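You operate a simulated robot arm through the tools that you are given. There is no shell and no other tool. Be economical: measure what you need, move in short steps, check, and stop when the job is done.

The job below is to be done with a simulated robot arm. You get a single attempt, and the scene is never put back.

Task
Brush the rust off both hoops, then lay the small hoop inside the large one.
Fine: use the wire brush and put it back.

The check looks at the end state, three seconds after you hand in, the way a careful person would. Anything else that was tipped, shoved, dropped, spilled or broken makes it a failure.

Robot
A 7-joint arm with a two-finger parallel gripper, fixed in place. Base frame: the origin is at the foot of the arm, x ahead of it, y to its left, z up; the work surface is at about z = 900. Units: mm, degrees, N and s.
With the tool pointing down near the work surface it reaches from about 240 to 680 mm from the base axis. Its first joint turns from -66.0 to 66.0 degrees. Payload 2.4 kg.
The tool frame sits at the grasp point between the pads (the TCP): z along the fingers, y along the line on which they close. The tips reach 30 mm beyond it. The gripper opens to 94 mm. The fingers are 28 mm wide and 10 mm thick; the gripper's body (50 by 96 mm) begins 55 mm behind the TCP.
Orientation is that of the tool frame in the base frame, as [roll, pitch, yaw] about the fixed x, y, z axes, in that order (R = Rz(yaw) Ry(pitch) Rx(roll)). With the fingers straight down and closing along the base's y, the tool's x points along the base's -x, its y along +y and its z along -z.

Tools
- The arm moves only by the tool arm_command. Its argument "commands" is a list of rows, each a list of 7 numbers: the shift along the tool's x, y, z in mm, then the turn, a rotation vector about the tool's x, y, z in degrees, then the finger opening in mm, from 0 to 94. In form: [[dx, dy, dz, wx, wy, wz, gripper], ...]. A call has 1 to 8 rows; each row is the pose to reach, as a shift and turn from the pose commanded when the call began, along the tool's axes at that moment. Each row takes 0.2 s and may step no farther than 50 mm and 8.6 degrees from the row before; otherwise, or with a gripper value out of range, the whole call is refused. A pose out of reach is approached as far as the arm can. The call stops where the force on the tool passes 40 N (or 10 N more than at its start, if that is more) or the arm is blocked; 0.2 s more then pass. The fingers move at their own pace (about 153 mm/s each) and stop on an object; they squeeze with about 42 N. The grip force told is the motor's: it shows also when the fingers shut on nothing. Time passes only in rows, and 0.2 s behind the last, so rows that repeat a pose let the fingers close. The reply holds the time, the measured pose of the TCP, the force on the tool along the base axes, the opening and the grip force, in the units named above and with some noise.
- Cameras (640 x 400 px; columns grow to the right, rows downward): "scene" is fixed at [41.9, 477.9, 1444.6]; the picture's right is [-0.72, -0.69, 0.00], its down [-0.39, 0.41, -0.83] and it looks along [0.57, -0.60, -0.56] (base axes); focal length 264 px, centre (320, 200). "wrist" rides on the gripper at [76, 14, -102] in the tool frame; the picture's right is [-0.18, 0.98, 0.00], its down [-0.75, -0.14, -0.64] and it looks along [-0.63, -0.12, 0.77] (tool axes); focal length 243 px, centre (320, 200). There is no depth. A picture from a camera that has moved, and an enlarged one, comes with that camera's place and axes in the base frame and with its lens.
- grab_frame(camera): a new picture of that camera. The clock stands still meanwhile.
- enlarge(camera, box): a new picture of the part [left, top, right, bottom] of that camera's present view, enlarged. The clock stands still meanwhile.
- hand_in(): hands the job in; it is judged then, once.

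Go step by step. Nothing tells you positions but the pictures and the camera data: compare them with the known pose of the tool, close in by small moves and look again before you grip or let go. The budget is 120 turns and 64 pictures, counting those below and the enlarged ones. Unless the task says otherwise, let go and move clear before handing in, and close with one line.

The tools are called as name(argument=value, ...) on one line, values as JSON. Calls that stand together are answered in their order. arm_command: Moves the arm, as the interface text tells. Its arguments: {"type":"object","properties":{"commands":{"type":"array","items":{"type":"array","items":{"type":"number"}}}},"required":["commands"]} The other tools are called the same way: grab_frame (camera) takes a picture; enlarge (camera, box) takes an enlarged picture of a part of a camera's view; hand_in () hands the job in.

At the start:

```text
time: 0.0
tool_pos: [438.0, -22.0, 1283.0]
orientation: [180.0, 0.0, -180.0]
contact_force: [0.6, 0.2, 0.7]
finger_gap: 93.9
grasp_force: 0.0
```

scene: 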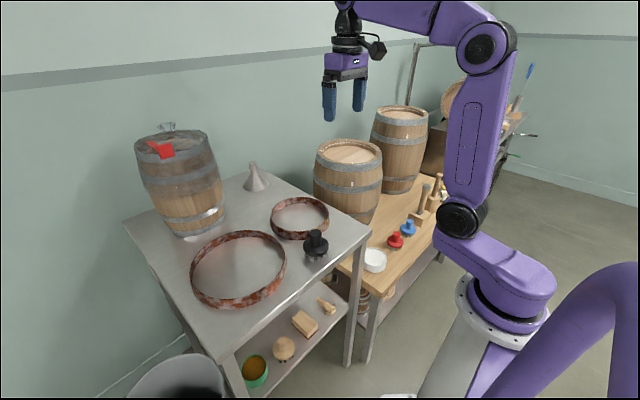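
wrist: 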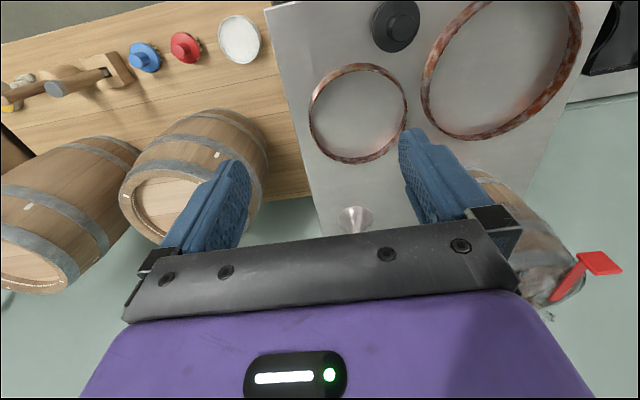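

I see a steel table with two rusty hoops, a black round knobbed thing, a funnel and a barrel; a wooden bench with red and blue knobs. I'll look closer to identify the wire brush.

enlarge(camera="scene", box=[180, 180, 380, 320])

enlarge(camera="scene", box=[340, 160, 460, 280])

enlarge(camera="wrist", box=[270, 0, 620, 220])

```text
2.86 times, centred on (280, 250) of scene
camera zoom: at [41.9, 477.9, 1444.6], right [-0.72, -0.69, 0.0], down [-0.39, 0.41, -0.83], along [0.57, -0.6, -0.56], focal length 756 px, centre (434, 57)
```

zoom: 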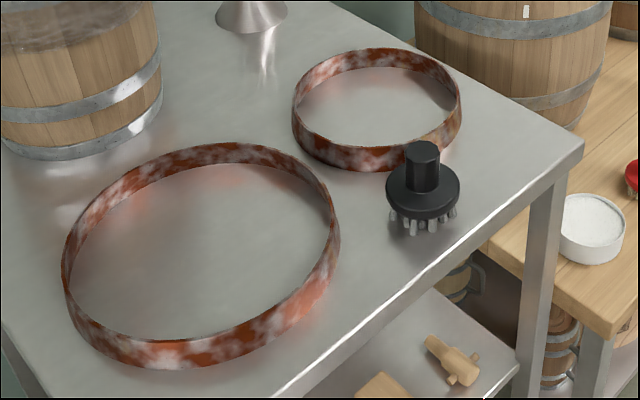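

```text
3.33 times, centred on (400, 220) of scene
camera zoom: at [41.9, 477.9, 1444.6], right [-0.72, -0.69, 0.0], down [-0.39, 0.41, -0.83], along [0.57, -0.6, -0.56], focal length 881 px, centre (53, 133)
```

zoom: 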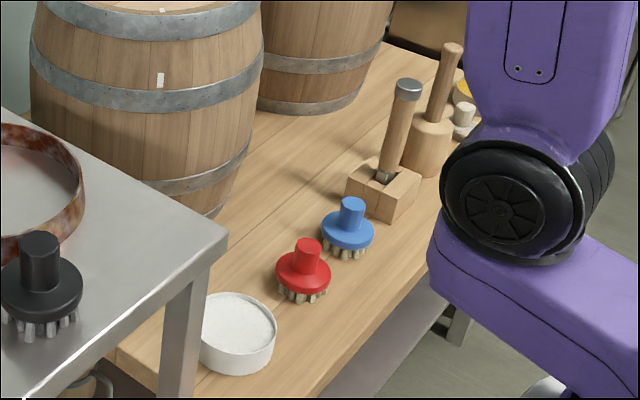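

```text
1.82 times, centred on (445, 110) of wrist
camera zoom: at [363.0, -5.9, 1385.3], right [0.18, 0.98, 0.0], down [0.75, -0.14, 0.64], along [0.63, -0.12, -0.77], focal length 441 px, centre (93, 364)
```

zoom: 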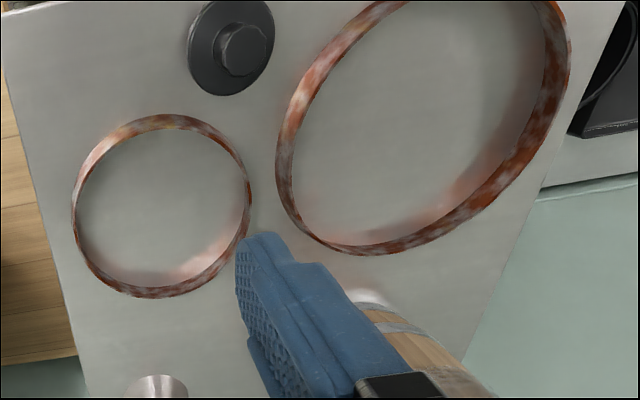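

The black one on the steel table has metal bristles, so it is the wire brush, at about (414, 97), with its handle top near z 983. The small hoop is near (550, 30) and the large one near (500, 275). I'll move above the brush.

arm_command(commands=[[4, 20, 39, 0, 0, 0, 94], [8, 40, 78, 0, 0, 0, 94], [12, 60, 117, 0, 0, 0, 94], [16, 80, 156, 0, 0, 0, 94], [20, 100, 195, 0, 0, 0, 94], [24, 119, 223, 0, 0, 0, 94]])

grab_frame(camera="scene")

grab_frame(camera="wrist")

```text
time: 1.4
tool_pos: [414.5, 97.3, 1058.4]
orientation: [180.0, -0.1, 180.0]
contact_force: [-0.2, 0.4, -0.3]
finger_gap: 94.0
grasp_force: 0.1
```

```text
58 pictures are left
```

scene: 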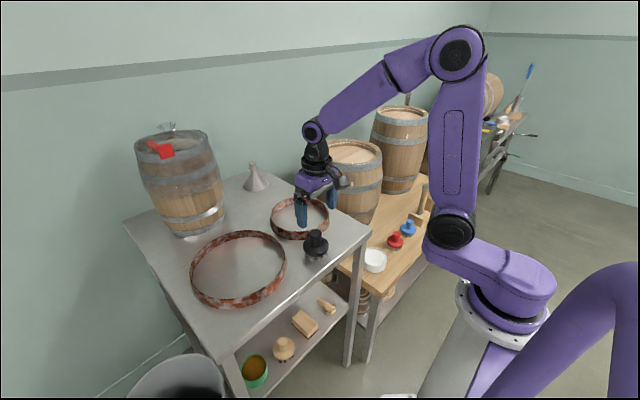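

```text
57 pictures are left
camera wrist: at [338.3, 113.1, 1160.8], right [0.18, 0.98, 0.0], down [0.75, -0.14, 0.64], along [0.63, -0.12, -0.77], focal length 243 px, centre (320, 200)
```

wrist: 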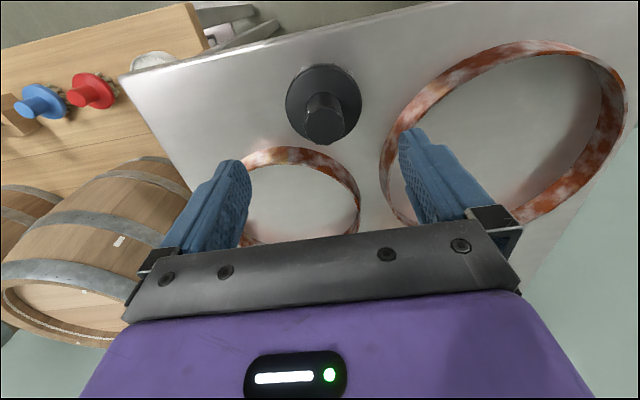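

The handle top is at about (411, 102), z 983. I'll centre over it and descend so the tips stop just above the disc.

arm_command(commands=[[3, 5, 30, 0, 0, 0, 94], [3, 5, 55, 0, 0, 0, 94], [3, 5, 75, 0, 0, 0, 94], [3, 5, 80, 0, 0, 0, 94]])

enlarge(camera="scene", box=[260, 190, 380, 280])

grab_frame(camera="wrist")

```text
time: 2.4
tool_pos: [411.8, 102.3, 979.1]
orientation: [179.9, 0.0, -180.0]
contact_force: [0.4, -0.2, 0.0]
finger_gap: 93.9
grasp_force: 0.0
```

```text
4.44 times, centred on (320, 235) of scene
camera zoom: at [41.9, 477.9, 1444.6], right [-0.72, -0.69, 0.0], down [-0.39, 0.41, -0.83], along [0.57, -0.6, -0.56], focal length 1175 px, centre (320, 44)
```

zoom: 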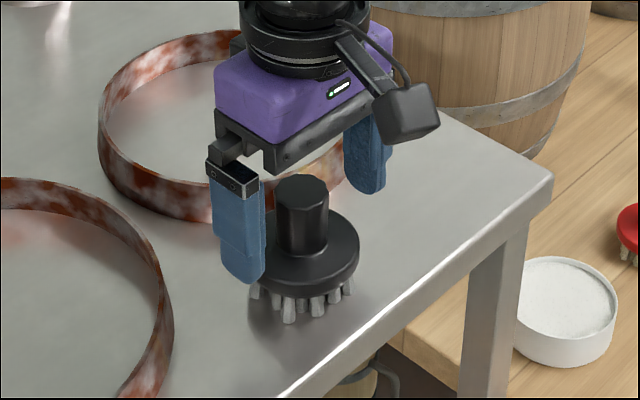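

```text
55 pictures are left
camera wrist: at [335.3, 117.9, 1081.5], right [0.18, 0.98, 0.0], down [0.75, -0.14, 0.64], along [0.63, -0.12, -0.77], focal length 243 px, centre (320, 200)
```

wrist: 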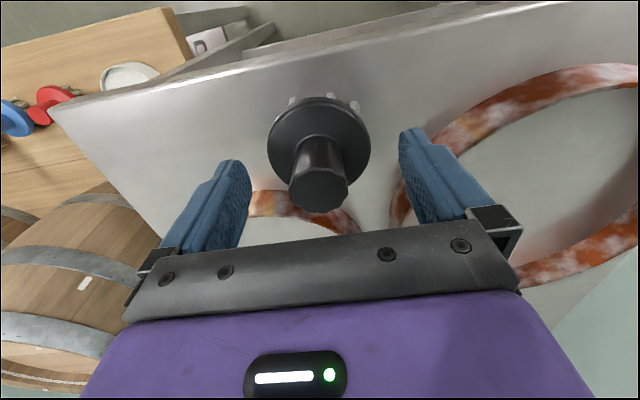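

The handle sits centred between the fingers. I'll go down a few mm and close.

arm_command(commands=[[0, 0, 5, 0, 0, 0, 94], [0, 0, 5, 0, 0, 0, 30], [0, 0, 5, 0, 0, 0, 20], [0, 0, 5, 0, 0, 0, 10], [0, 0, 5, 0, 0, 0, 10]])

enlarge(camera="scene", box=[260, 190, 380, 280])

```text
time: 3.6
tool_pos: [411.3, 103.1, 974.5]
orientation: [180.0, 0.0, -180.0]
contact_force: [0.5, -0.1, 0.2]
finger_gap: 34.4
grasp_force: 42.0
```

```text
4.44 times, centred on (320, 235) of scene
camera zoom: at [41.9, 477.9, 1444.6], right [-0.72, -0.69, 0.0], down [-0.39, 0.41, -0.83], along [0.57, -0.6, -0.56], focal length 1175 px, centre (320, 44)
```

zoom: 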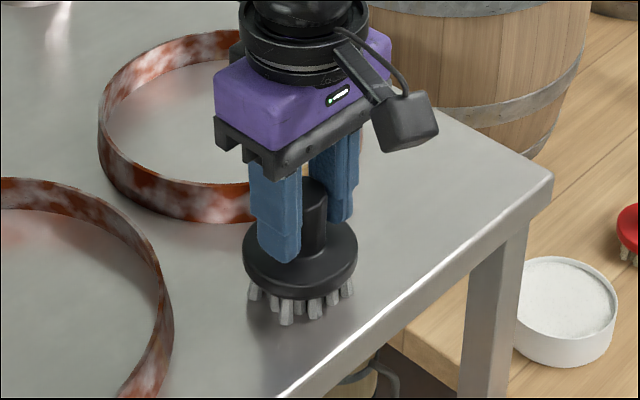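

The brush is gripped (34 mm); its bristle tips are about 74 mm below the TCP. I'll lift it and move it near the small hoop to measure that.

arm_command(commands=[[0, 0, -40, 0, 0, 0, 10], [0, 0, -80, 0, 0, 0, 10], [0, 0, -125, 0, 0, 0, 10]])

grab_frame(camera="wrist")

enlarge(camera="scene", box=[180, 180, 380, 320])

```text
time: 4.4
tool_pos: [410.1, 103.6, 1099.0]
orientation: [-180.0, 0.0, -180.0]
contact_force: [0.3, 0.8, -0.9]
finger_gap: 34.5
grasp_force: 41.8
```

```text
53 pictures are left
camera wrist: at [334.9, 119.6, 1201.4], right [0.18, 0.98, 0.0], down [0.75, -0.14, 0.64], along [0.63, -0.12, -0.77], focal length 243 px, centre (320, 200)
```

wrist: 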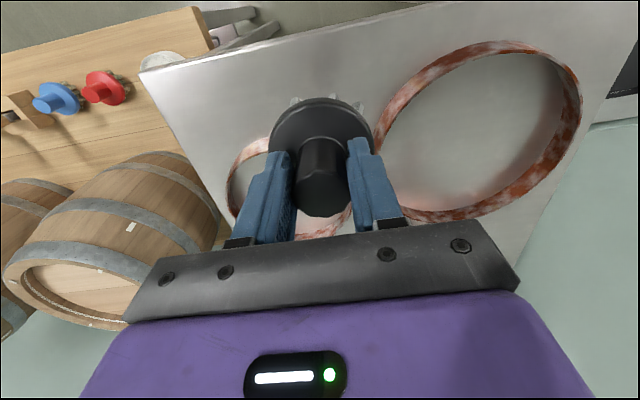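

```text
2.86 times, centred on (280, 250) of scene
camera zoom: at [41.9, 477.9, 1444.6], right [-0.72, -0.69, 0.0], down [-0.39, 0.41, -0.83], along [0.57, -0.6, -0.56], focal length 756 px, centre (434, 57)
```

zoom: 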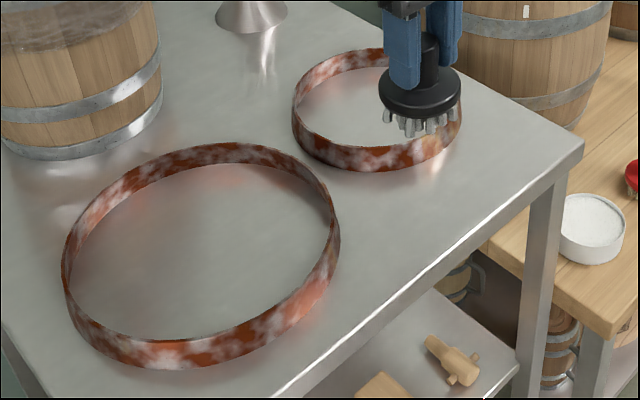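

The small hoop's centre works out at about (556, 27), R about 97; the large one's at about (518, 280), R about 125, with rims near z 925. I'll bring the bristles over the near side of the small hoop and feel for contact.

arm_command(commands=[[-27, -38, 20, 0, 0, 0, 10], [-54, -77, 50, 0, 0, 0, 10], [-54, -77, 80, 0, 0, 0, 10], [-54, -77, 90, 0, 0, 0, 10], [-54, -77, 94, 0, 0, 0, 10], [-54, -77, 96, 0, 0, 0, 10]])

enlarge(camera="scene", box=[250, 170, 370, 260])

```text
refused: row 1 steps farther than a row can; nothing moved
```

```text
4.44 times, centred on (310, 215) of scene
camera zoom: at [41.9, 477.9, 1444.6], right [-0.72, -0.69, 0.0], down [-0.39, 0.41, -0.83], along [0.57, -0.6, -0.56], focal length 1175 px, centre (364, 133)
```

zoom: 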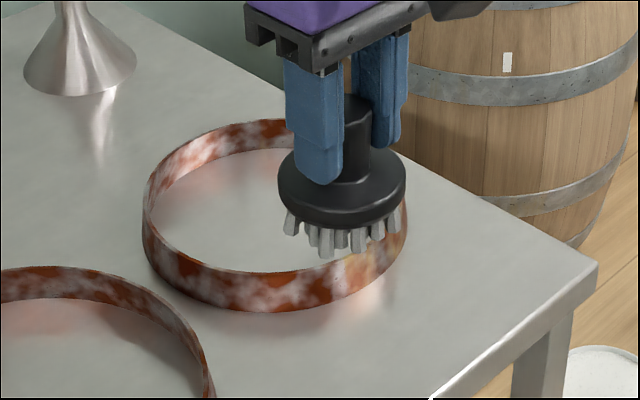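

That step was too long, so I'll split it. The rim also looks about 33 mm tall, so I'll stop higher.

arm_command(commands=[[-20, -28, 15, 0, 0, 0, 10], [-40, -56, 40, 0, 0, 0, 10], [-54, -77, 65, 0, 0, 0, 10], [-54, -77, 80, 0, 0, 0, 10], [-54, -77, 84, 0, 0, 0, 10]])

enlarge(camera="scene", box=[250, 170, 370, 260])

grab_frame(camera="wrist")

```text
time: 5.6
tool_pos: [464.8, 25.5, 1015.6]
orientation: [-179.9, 0.0, -179.9]
contact_force: [-0.1, 0.0, -0.7]
finger_gap: 34.3
grasp_force: 42.2
```

```text
4.44 times, centred on (310, 215) of scene
camera zoom: at [41.9, 477.9, 1444.6], right [-0.72, -0.69, 0.0], down [-0.39, 0.41, -0.83], along [0.57, -0.6, -0.56], focal length 1175 px, centre (364, 133)
```

zoom: 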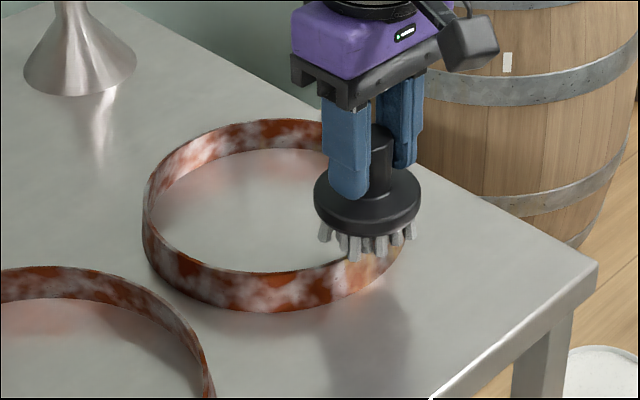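

```text
49 pictures are left
camera wrist: at [390.0, 40.8, 1117.5], right [0.18, 0.98, 0.0], down [0.75, -0.14, 0.64], along [0.63, -0.12, -0.77], focal length 243 px, centre (320, 200)
```

wrist: 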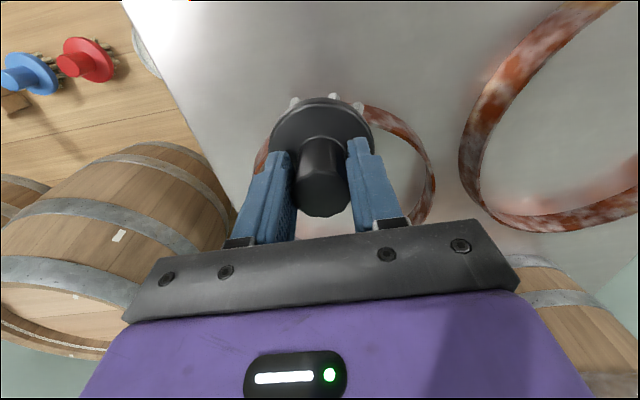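

The bristles sit just above the near rim. I'll lower in small steps until they touch.

arm_command(commands=[[0, 0, 3, 0, 0, 0, 10], [0, 0, 6, 0, 0, 0, 10], [0, 0, 8, 0, 0, 0, 10], [0, 0, 10, 0, 0, 0, 10]])

enlarge(camera="scene", box=[250, 170, 370, 260])

```text
time: 6.6
tool_pos: [465.2, 26.0, 1007.4]
orientation: [-180.0, 0.1, -179.9]
contact_force: [0.0, -0.3, -1.4]
finger_gap: 34.4
grasp_force: 41.8
```

```text
4.44 times, centred on (310, 215) of scene
camera zoom: at [41.9, 477.9, 1444.6], right [-0.72, -0.69, 0.0], down [-0.39, 0.41, -0.83], along [0.57, -0.6, -0.56], focal length 1175 px, centre (364, 133)
```

zoom: 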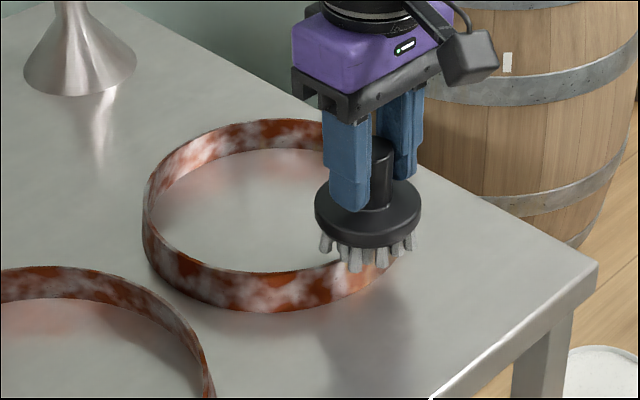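

No contact yet; continuing down.

arm_command(commands=[[0, 0, 2, 0, 0, 0, 10], [0, 0, 4, 0, 0, 0, 10], [0, 0, 5, 0, 0, 0, 10]])

```text
time: 7.4
tool_pos: [467.2, 26.5, 1003.2]
orientation: [-179.9, 0.4, 179.9]
contact_force: [1.0, -3.7, 21.7]
finger_gap: 33.3
grasp_force: 41.7
```

Contact is at TCP z of about 1003.5 (rim top about 929). I'll ease the pressure and sweep a 60° arc, then look at the effect.

arm_command(commands=[[0, 0, -1.5, 0, 0, 0, 10], [-3.1, 23.6, -1.5, 0, 0, 0, 10], [-12.2, 45.5, -1.5, 0, 0, 0, 10], [-26.7, 64.3, -1.5, 0, 0, 0, 10], [-45.5, 78.8, -1.5, 0, 0, 0, 10]])

enlarge(camera="scene", box=[250, 170, 370, 260])

```text
time: 8.6
tool_pos: [510.5, 104.0, 1002.4]
orientation: [179.9, -0.1, -179.9]
contact_force: [0.6, 0.2, -2.1]
finger_gap: 33.5
grasp_force: 41.7
```

```text
4.44 times, centred on (310, 215) of scene
camera zoom: at [41.9, 477.9, 1444.6], right [-0.72, -0.69, 0.0], down [-0.39, 0.41, -0.83], along [0.57, -0.6, -0.56], focal length 1175 px, centre (364, 133)
```

zoom: 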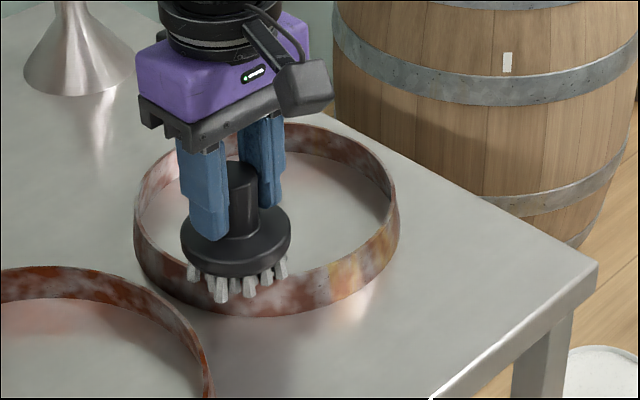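

The rust faded over the whole hoop, so brushing strokes count overall. The hoop drifted only a few mm. I'll sweep back along the arc.

arm_command(commands=[[18.8, -14.5, 1, 0, 0, 0, 10], [33.3, -33.3, 1, 0, 0, 0, 10], [42.4, -55.2, 1, 0, 0, 0, 10], [45.5, -78.8, 1, 0, 0, 0, 10]])

enlarge(camera="scene", box=[250, 170, 370, 260])

```text
time: 9.6
tool_pos: [465.2, 26.4, 1001.8]
orientation: [180.0, 0.3, -180.0]
contact_force: [-0.4, 3.7, 11.1]
finger_gap: 33.0
grasp_force: 42.3
```

```text
4.44 times, centred on (310, 215) of scene
camera zoom: at [41.7, 478.0, 1444.6], right [-0.72, -0.69, 0.0], down [-0.39, 0.41, -0.83], along [0.57, -0.6, -0.56], focal length 1175 px, centre (364, 133)
```

zoom: 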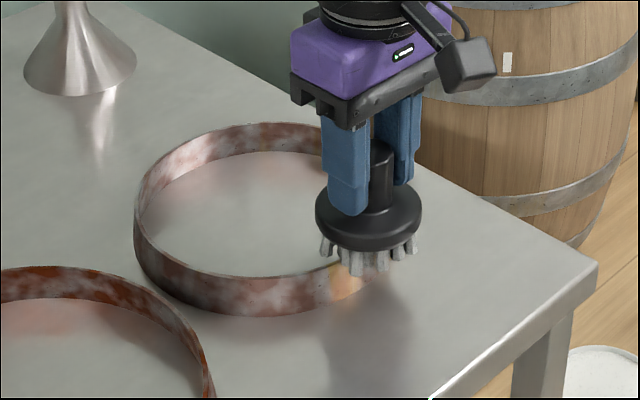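

Good progress: the rust is fading further and the hoop stays put. I'll do another forward-and-back arc.

arm_command(commands=[[-3.1, 23.6, 0, 0, 0, 0, 10], [-12.2, 45.5, 0, 0, 0, 0, 10], [-26.7, 64.3, 0, 0, 0, 0, 10], [-45.5, 78.8, 0, 0, 0, 0, 10], [-26.7, 64.3, 0, 0, 0, 0, 10], [-12.2, 45.5, 0, 0, 0, 0, 10], [-3.1, 23.6, 0, 0, 0, 0, 10], [0, 0, 0, 0, 0, 0, 10]])

enlarge(camera="scene", box=[250, 170, 370, 260])

```text
time: 11.4
tool_pos: [464.5, 26.2, 1001.6]
orientation: [-180.0, 0.2, -180.0]
contact_force: [0.7, 6.8, 20.6]
finger_gap: 33.4
grasp_force: 42.0
```

```text
4.44 times, centred on (310, 215) of scene
camera zoom: at [41.6, 478.1, 1444.6], right [-0.72, -0.69, 0.0], down [-0.39, 0.41, -0.83], along [0.57, -0.6, -0.56], focal length 1175 px, centre (364, 133)
```

zoom: 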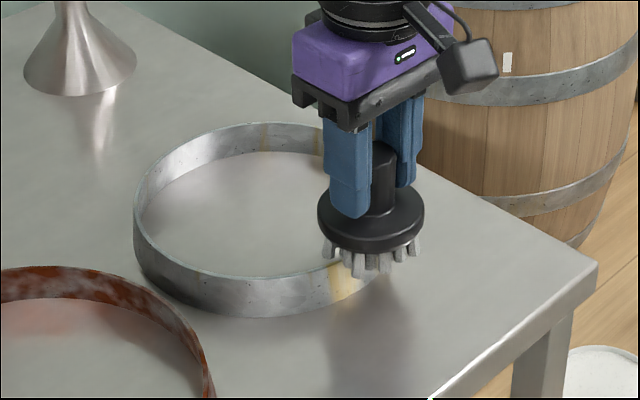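

The small hoop's rust is gone apart from a yellowish patch on the near side. I'll lift and look closer.

arm_command(commands=[[0, 0, -30, 0, 0, 0, 10], [20, 30, -60, 0, 0, 0, 10], [30, 60, -90, 0, 0, 0, 10]])

enlarge(camera="scene", box=[260, 185, 340, 245])

grab_frame(camera="wrist")

```text
time: 12.2
tool_pos: [433.6, 83.4, 1091.2]
orientation: [180.0, -0.1, 180.0]
contact_force: [0.4, 0.2, -1.4]
finger_gap: 33.3
grasp_force: 42.1
```

```text
6.67 times, centred on (300, 215) of scene
camera zoom: at [41.9, 477.9, 1444.6], right [-0.72, -0.69, 0.0], down [-0.39, 0.41, -0.83], along [0.57, -0.6, -0.56], focal length 1763 px, centre (453, 100)
```

zoom: 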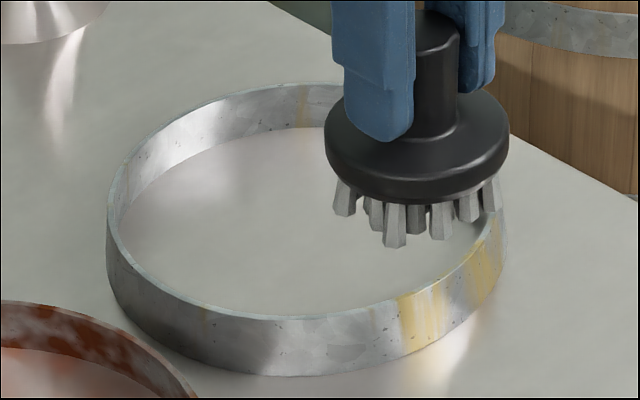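

```text
43 pictures are left
camera wrist: at [358.9, 99.6, 1193.9], right [0.18, 0.98, 0.0], down [0.75, -0.14, 0.64], along [0.63, -0.12, -0.77], focal length 243 px, centre (320, 200)
```

wrist: 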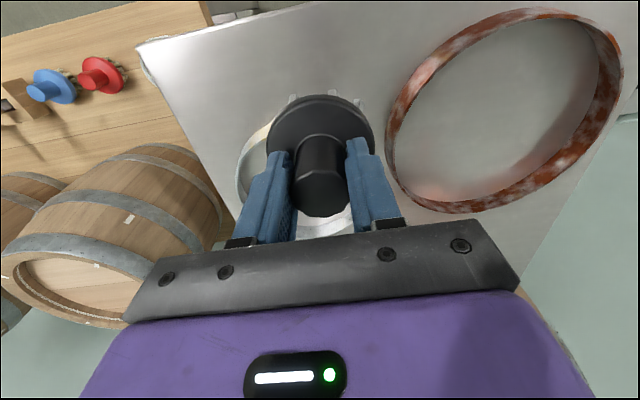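

The small hoop is bare galvanised metal now; the yellow is just streaks on the metal. The large hoop's centre is at about (520, 273), R about 122. I'll move over its near rim.

arm_command(commands=[[7, 37, 0, 0, 0, 0, 10], [13, 74, 20, 0, 0, 0, 10], [20, 111, 45, 0, 0, 0, 10], [26, 148, 65, 0, 0, 0, 10], [26, 148, 81, 0, 0, 0, 10]])

enlarge(camera="scene", box=[180, 210, 320, 315])

```text
time: 13.4
tool_pos: [409.4, 233.2, 1010.1]
orientation: [-179.9, 0.0, 180.0]
contact_force: [-1.0, -0.8, -1.9]
finger_gap: 33.4
grasp_force: 42.0
```

```text
3.81 times, centred on (250, 262) of scene
camera zoom: at [41.9, 477.9, 1444.6], right [-0.72, -0.69, 0.0], down [-0.39, 0.41, -0.83], along [0.57, -0.6, -0.56], focal length 1007 px, centre (587, -38)
```

zoom: 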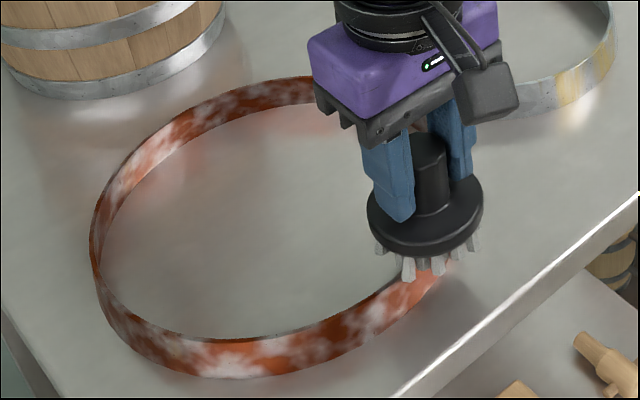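

Aligned over the near rim. I'll lower to touch.

arm_command(commands=[[0, 0, 3, 0, 0, 0, 10], [0, 0, 6, 0, 0, 0, 10], [0, 0, 8, 0, 0, 0, 10], [0, 0, 10, 0, 0, 0, 10]])

```text
time: 14.4
tool_pos: [409.4, 234.0, 1001.5]
orientation: [179.9, 0.3, -179.9]
contact_force: [-2.3, -0.8, 17.5]
finger_gap: 33.4
grasp_force: 41.6
```

Contact at about 17 N. I'll sweep back and forth along the near arc.

arm_command(commands=[[5, 15, 0, 0, 0, 0, 10], [6.7, 30, 0, 0, 0, 0, 10], [5.3, 61, 0, 0, 0, 0, 10], [-4, 90, 0, 0, 0, 0, 10], [5.3, 61, 0, 0, 0, 0, 10], [6.7, 30, 0, 0, 0, 0, 10], [0, 0, 0, 0, 0, 0, 10]])

enlarge(camera="scene", box=[180, 210, 320, 315])

```text
time: 16.0
tool_pos: [410.8, 234.0, 1001.3]
orientation: [179.8, 0.3, 180.0]
contact_force: [-0.6, 7.0, 23.4]
finger_gap: 33.5
grasp_force: 41.8
```

```text
3.81 times, centred on (250, 262) of scene
camera zoom: at [41.5, 477.9, 1444.6], right [-0.72, -0.69, 0.0], down [-0.39, 0.41, -0.83], along [0.57, -0.6, -0.56], focal length 1007 px, centre (587, -38)
```

zoom: 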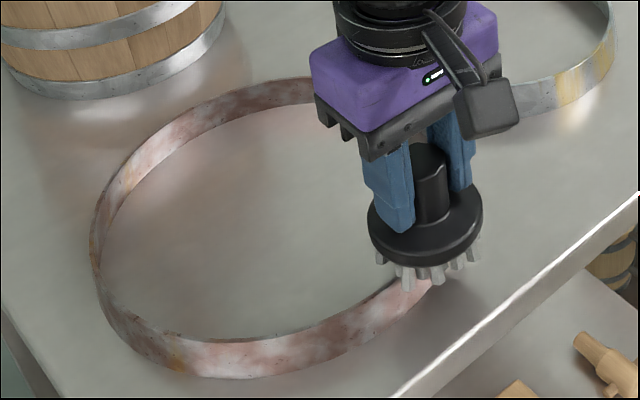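

Working well, and the hoop has not moved. I'll repeat the strokes.

arm_command(commands=[[5, 15, 0, 0, 0, 0, 10], [6.7, 30, 0, 0, 0, 0, 10], [5.3, 61, 0, 0, 0, 0, 10], [-4, 90, 0, 0, 0, 0, 10], [5.3, 61, 0, 0, 0, 0, 10], [6.7, 30, 0, 0, 0, 0, 10], [0, 0, 0, 0, 0, 0, 10]])

enlarge(camera="scene", box=[180, 210, 320, 315])

```text
time: 17.6
tool_pos: [408.4, 233.9, 999.4]
orientation: [179.8, 0.2, -179.9]
contact_force: [-0.8, 5.5, 17.7]
finger_gap: 33.0
grasp_force: 41.9
```

```text
3.81 times, centred on (250, 262) of scene
camera zoom: at [41.5, 477.9, 1444.6], right [-0.72, -0.69, 0.0], down [-0.39, 0.41, -0.83], along [0.57, -0.6, -0.56], focal length 1007 px, centre (587, -38)
```

zoom: 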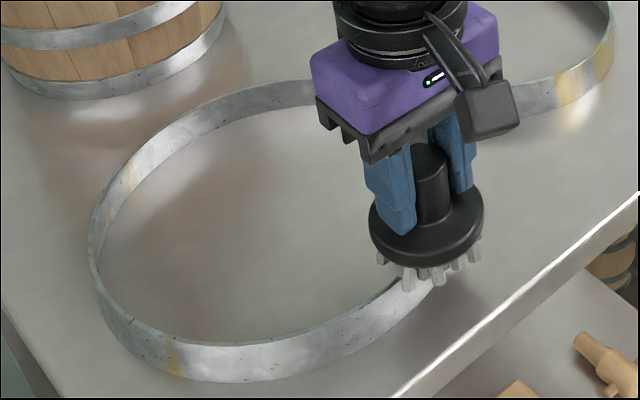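

Both hoops now look bare. One extra pass here for certainty, then lift and inspect.

arm_command(commands=[[6.7, 30, 0, 0, 0, 0, 10], [5.3, 61, 0, 0, 0, 0, 10], [6.7, 30, 0, 0, 0, 0, 10], [0, 0, 0, 0, 0, 0, 10], [0, 0, -30, 0, 0, 0, 10], [0, 0, -60, 0, 0, 0, 10], [0, -40, -80, 0, 0, 0, 10], [0, -80, -90, 0, 0, 0, 10]])

grab_frame(camera="scene")

grab_frame(camera="wrist")

```text
time: 19.4
tool_pos: [408.9, 152.2, 1090.6]
orientation: [180.0, 0.0, 179.9]
contact_force: [0.3, -0.5, -1.0]
finger_gap: 32.6
grasp_force: 42.7
```

```text
39 pictures are left
```

scene: 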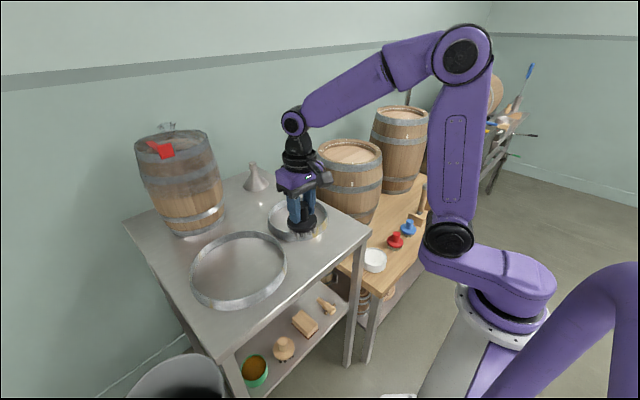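

```text
38 pictures are left
camera wrist: at [333.5, 167.8, 1193.2], right [0.18, 0.98, 0.0], down [0.75, -0.14, 0.64], along [0.63, -0.12, -0.77], focal length 243 px, centre (320, 200)
```

wrist: 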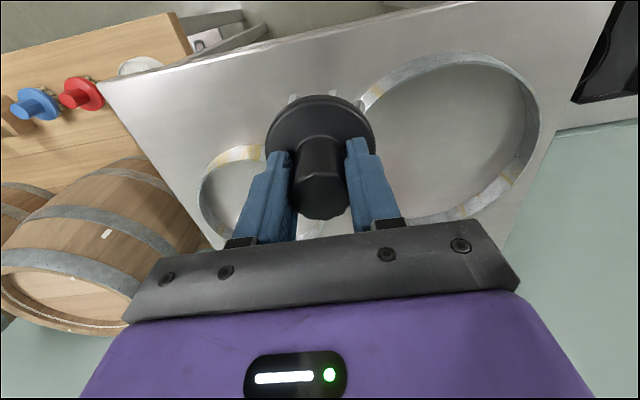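

Both hoops are clean. I'll return the brush to (411, 103), descending toward TCP z of about 975.

arm_command(commands=[[-1, -25, 20, 0, 0, 0, 10], [-2, -50, 50, 0, 0, 0, 10], [-2, -50, 85, 0, 0, 0, 10], [-2, -50, 107, 0, 0, 0, 10], [-2, -50, 112, 0, 0, 0, 10], [-2, -50, 114, 0, 0, 0, 10]])

enlarge(camera="scene", box=[260, 190, 380, 280])

```text
time: 20.8
tool_pos: [411.1, 104.3, 976.2]
orientation: [-179.9, 0.0, 180.0]
contact_force: [-0.2, -0.9, -2.0]
finger_gap: 33.4
grasp_force: 41.7
```

```text
4.44 times, centred on (320, 235) of scene
camera zoom: at [41.9, 477.9, 1444.6], right [-0.72, -0.69, 0.0], down [-0.39, 0.41, -0.83], along [0.57, -0.6, -0.56], focal length 1175 px, centre (320, 44)
```

zoom: 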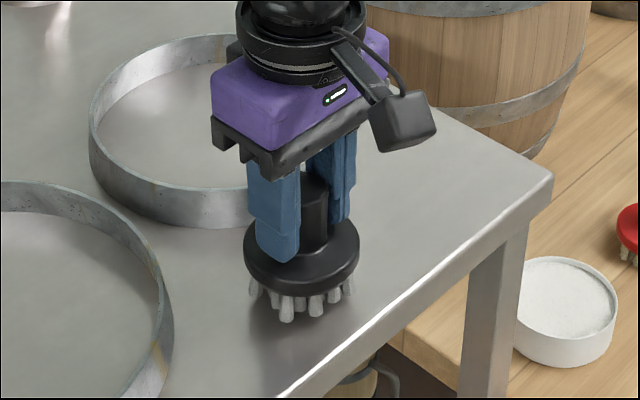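

Nearly down at the original spot. I'll lower slowly until I feel contact.

arm_command(commands=[[0, 0, 1.5, 0, 0, 0, 10], [0, 0, 3, 0, 0, 0, 10], [0, 0, 4, 0, 0, 0, 10]])

```text
time: 21.6
tool_pos: [410.9, 103.5, 972.5]
orientation: [180.0, -0.1, 179.9]
contact_force: [-0.4, 1.3, -2.6]
finger_gap: 33.0
grasp_force: 41.7
```

arm_command(commands=[[0, 0, 1, 0, 0, 0, 10], [0, 0, 2, 0, 0, 0, 10], [0, 0, 2, 0, 0, 0, 10]])

```text
time: 22.4
tool_pos: [411.7, 103.7, 970.4]
orientation: [180.0, 0.1, -180.0]
contact_force: [-0.3, 0.6, -1.7]
finger_gap: 33.0
grasp_force: 42.3
```

Still no contact, so the brush has slid up a little in the grip. I'll continue slowly.

arm_command(commands=[[0, 0, 1, 0, 0, 0, 10], [0, 0, 2, 0, 0, 0, 10], [0, 0, 2, 0, 0, 0, 10]])

enlarge(camera="scene", box=[290, 220, 350, 265])

```text
time: 23.2
tool_pos: [411.9, 103.2, 970.5]
orientation: [180.0, 0.1, 180.0]
contact_force: [-6.5, -1.5, 21.9]
finger_gap: 33.0
grasp_force: 42.1
```

```text
8.89 times, centred on (320, 242) of scene
camera zoom: at [41.4, 477.8, 1444.7], right [-0.72, -0.69, 0.0], down [-0.39, 0.41, -0.83], along [0.57, -0.6, -0.56], focal length 2350 px, centre (320, -178)
```

zoom: 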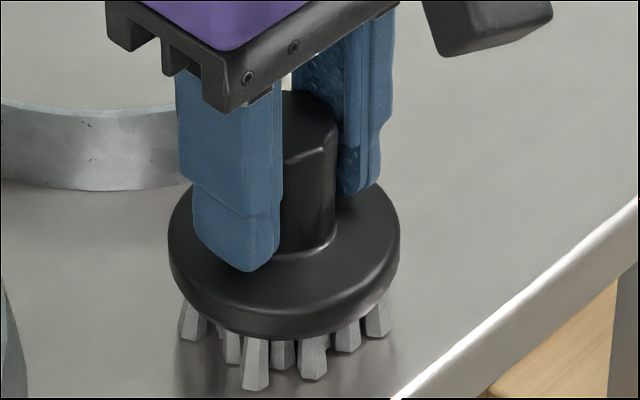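

It is standing on the table. I'll relax the pressure, open, check that it stands, then rise.

arm_command(commands=[[0, 0, -1.5, 0, 0, 0, 10], [0, 0, -1.5, 0, 0, 0, 40], [0, 0, -1.5, 0, 0, 0, 70], [0, 0, -1.5, 0, 0, 0, 94], [0, 0, -15, 0, 0, 0, 94], [0, 0, -50, 0, 0, 0, 94], [0, 0, -90, 0, 0, 0, 94], [0, 0, -130, 0, 0, 0, 94]])

grab_frame(camera="wrist")

enlarge(camera="scene", box=[180, 180, 380, 320])

```text
time: 25.0
tool_pos: [410.1, 104.6, 1098.3]
orientation: [-180.0, -0.1, 180.0]
contact_force: [-0.3, -0.1, -0.1]
finger_gap: 93.7
grasp_force: 0.1
```

```text
35 pictures are left
camera wrist: at [334.2, 119.6, 1201.5], right [0.18, 0.98, 0.0], down [0.75, -0.14, 0.64], along [0.63, -0.12, -0.77], focal length 243 px, centre (320, 200)
```

wrist: 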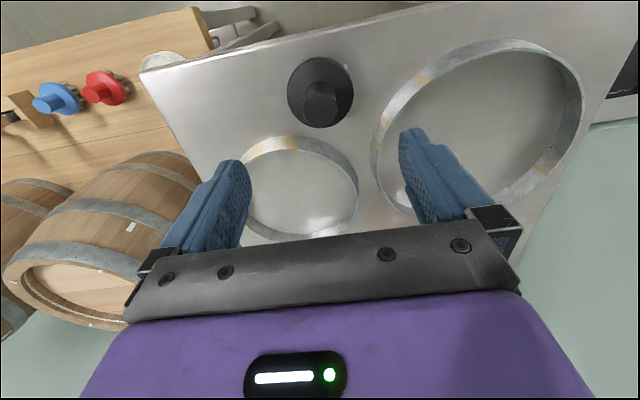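

```text
2.86 times, centred on (280, 250) of scene
camera zoom: at [41.9, 477.9, 1444.6], right [-0.72, -0.69, 0.0], down [-0.39, 0.41, -0.83], along [0.57, -0.6, -0.56], focal length 756 px, centre (434, 57)
```

zoom: 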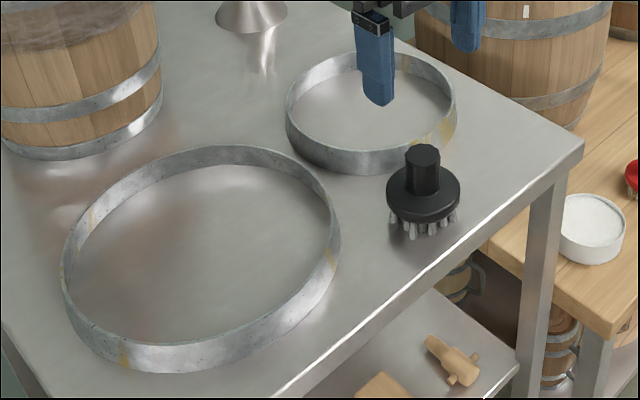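

The brush is standing at its original place. The small hoop's centre is now at about (555, 39), and I plan to pinch its wall radially at its −y side, about (555, −56), so I'll move above that point.

arm_command(commands=[[-29, -32, 0, 0, 0, 0, 94], [-58, -64, 0, 0, 0, 0, 94], [-87, -96, 10, 0, 0, 0, 80], [-116, -128, 25, 0, 0, 0, 60], [-144, -159, 40, 0, 0, 0, 50], [-144, -159, 60, 0, 0, 0, 50]])

grab_frame(camera="wrist")

enlarge(camera="scene", box=[250, 160, 370, 250])

```text
time: 26.4
tool_pos: [553.2, -55.0, 1037.8]
orientation: [-179.9, 0.1, 179.9]
contact_force: [0.3, -0.5, 0.7]
finger_gap: 49.8
grasp_force: 0.0
```

```text
33 pictures are left
camera wrist: at [479.0, -39.4, 1139.5], right [0.18, 0.98, 0.0], down [0.75, -0.14, 0.64], along [0.63, -0.12, -0.77], focal length 243 px, centre (320, 200)
```

wrist: 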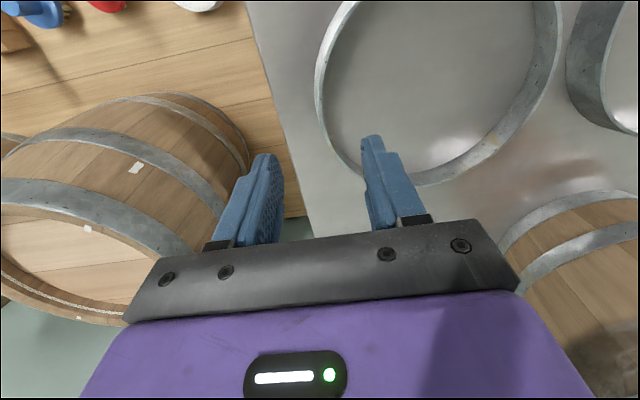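

```text
4.44 times, centred on (310, 205) of scene
camera zoom: at [41.9, 477.9, 1444.6], right [-0.72, -0.69, 0.0], down [-0.39, 0.41, -0.83], along [0.57, -0.6, -0.56], focal length 1175 px, centre (364, 178)
```

zoom: 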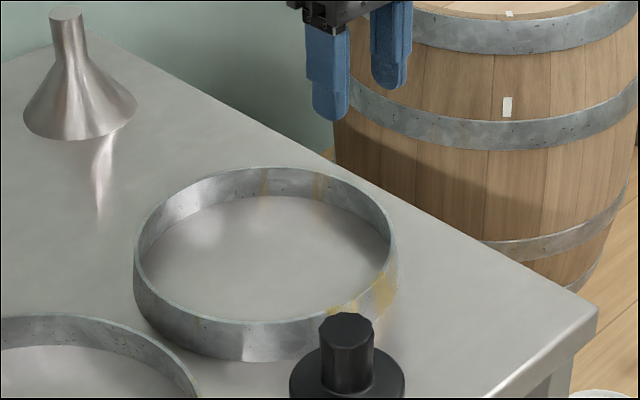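

The hoop's −y wall is at about (556, −54.5), directly under the fingers. I'll descend to just above the rim and check.

arm_command(commands=[[-1, 1.5, 30, 0, 0, 0, 50], [-1, 1.5, 60, 0, 0, 0, 50]])

grab_frame(camera="wrist")

enlarge(camera="scene", box=[270, 170, 350, 230])

```text
time: 27.0
tool_pos: [556.7, -54.1, 978.3]
orientation: [179.9, 0.0, 180.0]
contact_force: [1.3, 0.3, -0.1]
finger_gap: 50.2
grasp_force: 0.2
```

```text
31 pictures are left
camera wrist: at [480.0, -38.0, 1080.7], right [0.18, 0.98, 0.0], down [0.75, -0.14, 0.64], along [0.63, -0.12, -0.77], focal length 243 px, centre (320, 200)
```

wrist: 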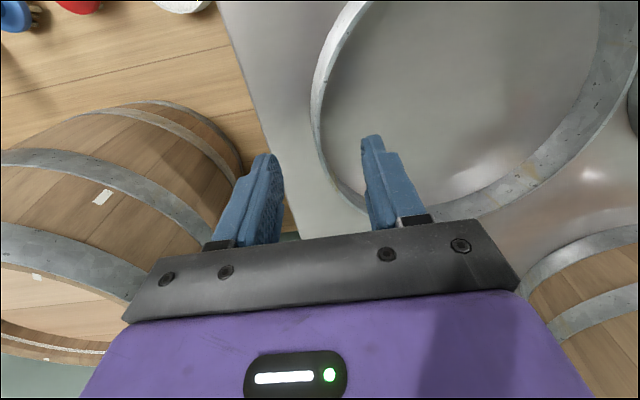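

```text
6.67 times, centred on (310, 200) of scene
camera zoom: at [41.9, 477.9, 1444.6], right [-0.72, -0.69, 0.0], down [-0.39, 0.41, -0.83], along [0.57, -0.6, -0.56], focal length 1763 px, centre (387, 200)
```

zoom: 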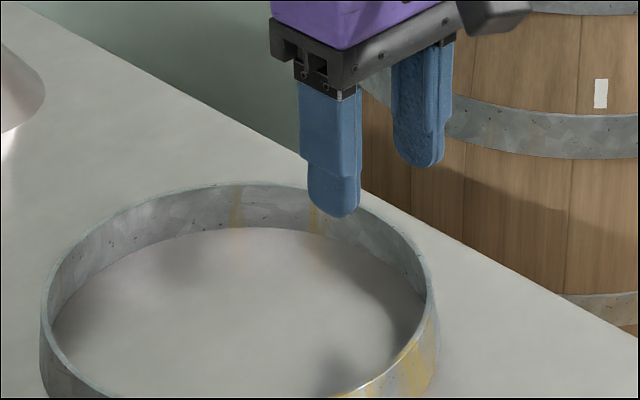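

Alignment is good. I'll descend so the fingers straddle the wall, then close.

arm_command(commands=[[0, 0, 20, 0, 0, 0, 50], [0, 0, 40, 0, 0, 0, 50], [0, 0, 40, 0, 0, 0, 25], [0, 0, 40, 0, 0, 0, 10], [0, 0, 40, 0, 0, 0, 0], [0, 0, 40, 0, 0, 0, 0]])

enlarge(camera="scene", box=[250, 160, 370, 250])

```text
time: 28.4
tool_pos: [557.0, -53.8, 940.1]
orientation: [180.0, 0.0, -180.0]
contact_force: [-0.2, 0.0, 0.4]
finger_gap: 5.9
grasp_force: 40.0
```

```text
4.44 times, centred on (310, 205) of scene
camera zoom: at [41.9, 477.9, 1444.6], right [-0.72, -0.69, 0.0], down [-0.39, 0.41, -0.83], along [0.57, -0.6, -0.56], focal length 1175 px, centre (364, 178)
```

zoom: 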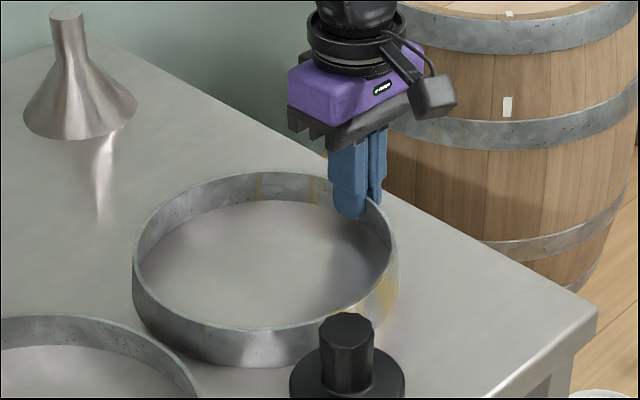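

The wall is gripped. I'll lift a little and see how the hoop hangs.

arm_command(commands=[[0, 0, -10, 0, 0, 0, 0], [0, 0, -25, 0, 0, 0, 0], [0, 0, -45, 0, 0, 0, 0], [0, 0, -70, 0, 0, 0, 0]])

enlarge(camera="scene", box=[220, 140, 380, 260])

grab_frame(camera="wrist")

```text
time: 29.4
tool_pos: [557.1, -54.1, 1009.1]
orientation: [-180.0, -0.1, 180.0]
contact_force: [0.1, 0.4, -3.6]
finger_gap: 5.7
grasp_force: 40.2
```

```text
3.33 times, centred on (300, 200) of scene
camera zoom: at [41.9, 477.9, 1444.6], right [-0.72, -0.69, 0.0], down [-0.39, 0.41, -0.83], along [0.57, -0.6, -0.56], focal length 881 px, centre (387, 200)
```

zoom: 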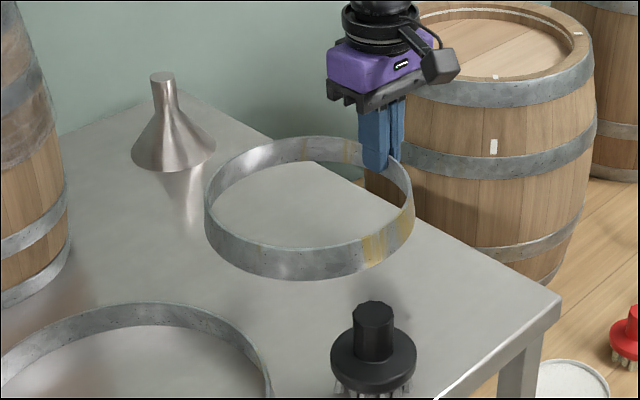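

```text
27 pictures are left
camera wrist: at [481.7, -38.9, 1111.2], right [0.18, 0.98, 0.0], down [0.75, -0.14, 0.64], along [0.63, -0.12, -0.77], focal length 243 px, centre (320, 200)
```

wrist: 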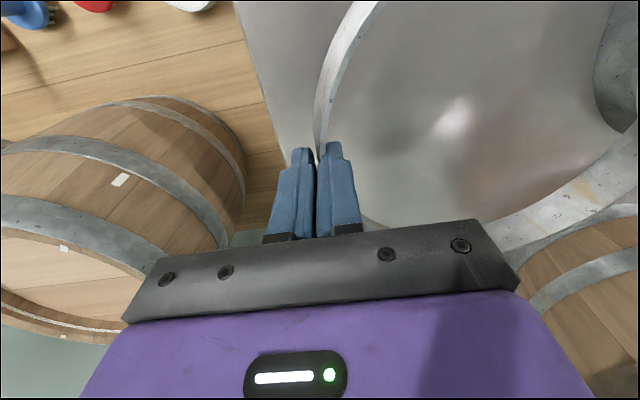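

The hoop hangs level, about 3.5 N. I'll raise it clear of the brush, shift toward the robot away from the barrel, then carry it over the large hoop.

arm_command(commands=[[5, 0, -20, 0, 0, 0, 0], [20, 15, -45, 0, 0, 0, 0], [34, 40, -65, 0, 0, 0, 0], [38, 75, -65, 0, 0, 0, 0], [38, 112, -65, 0, 0, 0, 0], [38, 150, -65, 0, 0, 0, 0], [38, 188, -65, 0, 0, 0, 0], [38, 220, -65, 0, 0, 0, 0]])

grab_frame(camera="wrist")

enlarge(camera="scene", box=[120, 130, 340, 320])

```text
time: 31.2
tool_pos: [520.8, 166.5, 1072.0]
orientation: [-180.0, 0.0, -179.9]
contact_force: [-0.1, 0.2, -2.8]
finger_gap: 5.6
grasp_force: 40.1
```

```text
26 pictures are left
camera wrist: at [445.2, 181.6, 1174.8], right [0.18, 0.98, 0.0], down [0.75, -0.14, 0.64], along [0.63, -0.12, -0.77], focal length 243 px, centre (320, 200)
```

wrist: 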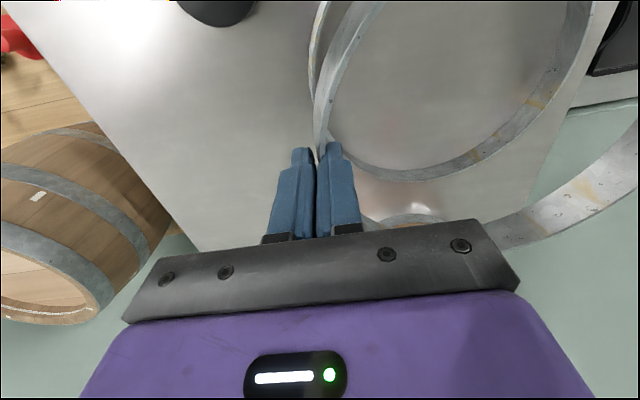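

```text
2.11 times, centred on (230, 225) of scene
camera zoom: at [41.9, 477.9, 1444.6], right [-0.72, -0.69, 0.0], down [-0.39, 0.41, -0.83], along [0.57, -0.6, -0.56], focal length 557 px, centre (510, 147)
```

zoom: 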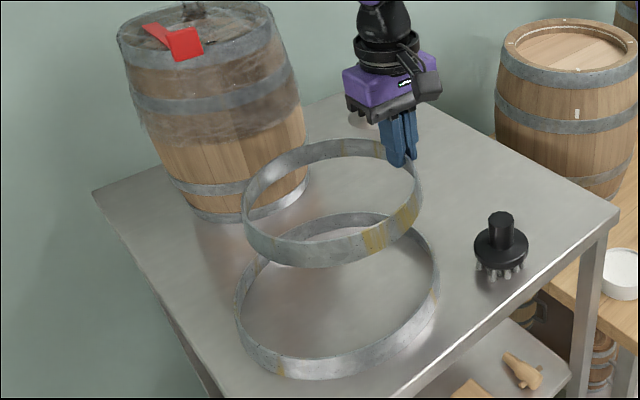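

The large hoop's centre measures (517, 276). I'll move to TCP (518, 190) and descend to just above the large rim, then check.

arm_command(commands=[[1, 24, 0, 0, 0, 0, 0], [1, 24, 30, 0, 0, 0, 0], [1, 24, 60, 0, 0, 0, 0], [1, 24, 84, 0, 0, 0, 0]])

grab_frame(camera="wrist")

enlarge(camera="scene", box=[180, 200, 320, 315])

```text
time: 32.2
tool_pos: [517.7, 190.0, 989.4]
orientation: [-180.0, -0.1, 180.0]
contact_force: [-0.6, -0.3, -3.7]
finger_gap: 5.7
grasp_force: 39.5
```

```text
24 pictures are left
camera wrist: at [442.5, 205.1, 1091.5], right [0.18, 0.98, 0.0], down [0.75, -0.14, 0.64], along [0.63, -0.12, -0.77], focal length 243 px, centre (320, 200)
```

wrist: 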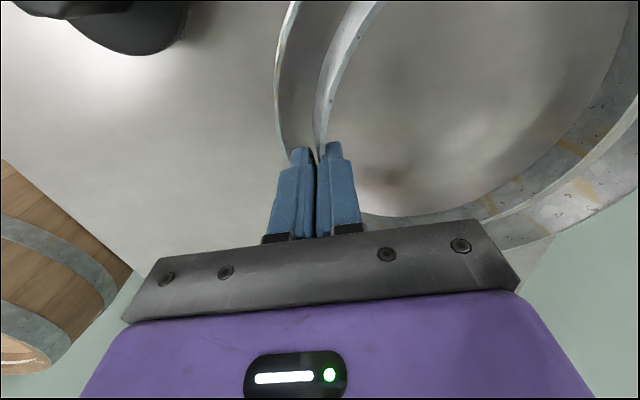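

```text
3.48 times, centred on (250, 258) of scene
camera zoom: at [41.9, 477.9, 1444.6], right [-0.72, -0.69, 0.0], down [-0.39, 0.41, -0.83], along [0.57, -0.6, -0.56], focal length 920 px, centre (564, 0)
```

zoom: 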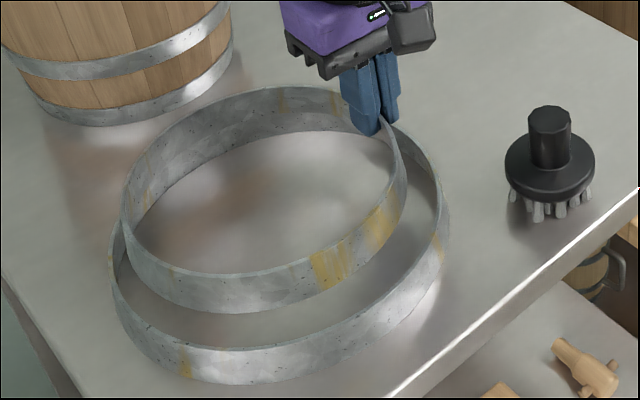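

The small hoop sits inside the large rim's outline, tightest on the +y/near side. I'll shift 3 mm toward −y and lower gently.

arm_command(commands=[[-1, -3, 8, 0, 0, 0, 0], [-1, -3, 18, 0, 0, 0, 0], [-1, -3, 28, 0, 0, 0, 0], [-1, -3, 36, 0, 0, 0, 0], [-1, -3, 42, 0, 0, 0, 0]])

grab_frame(camera="wrist")

enlarge(camera="scene", box=[180, 200, 320, 315])

```text
time: 33.4
tool_pos: [517.3, 186.3, 946.3]
orientation: [-180.0, 0.0, -180.0]
contact_force: [-0.3, 0.4, -3.4]
finger_gap: 6.1
grasp_force: 39.9
```

```text
22 pictures are left
camera wrist: at [442.2, 202.5, 1049.3], right [0.18, 0.98, 0.0], down [0.75, -0.14, 0.64], along [0.63, -0.12, -0.77], focal length 243 px, centre (320, 200)
```

wrist: 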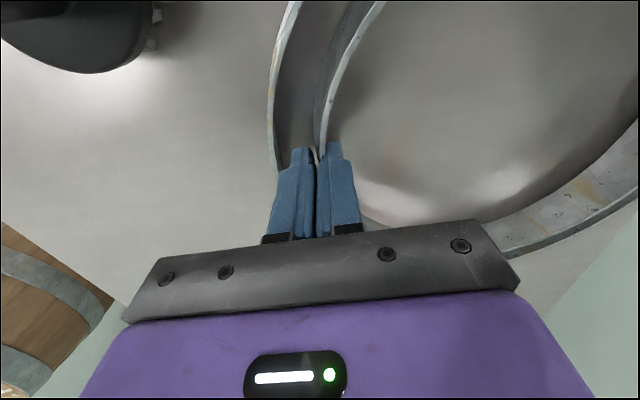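

```text
3.48 times, centred on (250, 258) of scene
camera zoom: at [41.9, 477.9, 1444.6], right [-0.72, -0.69, 0.0], down [-0.39, 0.41, -0.83], along [0.57, -0.6, -0.56], focal length 920 px, centre (564, 0)
```

zoom: 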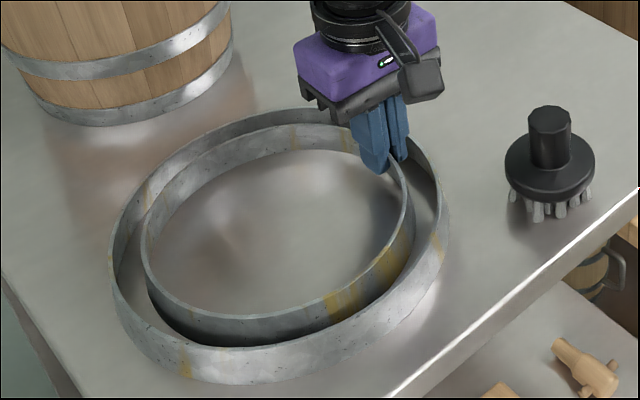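

The small hoop is inside with clearance all round, a few mm above the table. I'll lower to contact.

arm_command(commands=[[0, 0, 2, 0, 0, 0, 0], [0, 0, 4, 0, 0, 0, 0], [0, 0, 6, 0, 0, 0, 0], [0, 0, 7, 0, 0, 0, 0]])

```text
time: 34.4
tool_pos: [518.6, 187.5, 939.9]
orientation: [180.0, 0.0, 180.0]
contact_force: [-0.1, -0.4, -3.8]
finger_gap: 5.7
grasp_force: 40.1
```

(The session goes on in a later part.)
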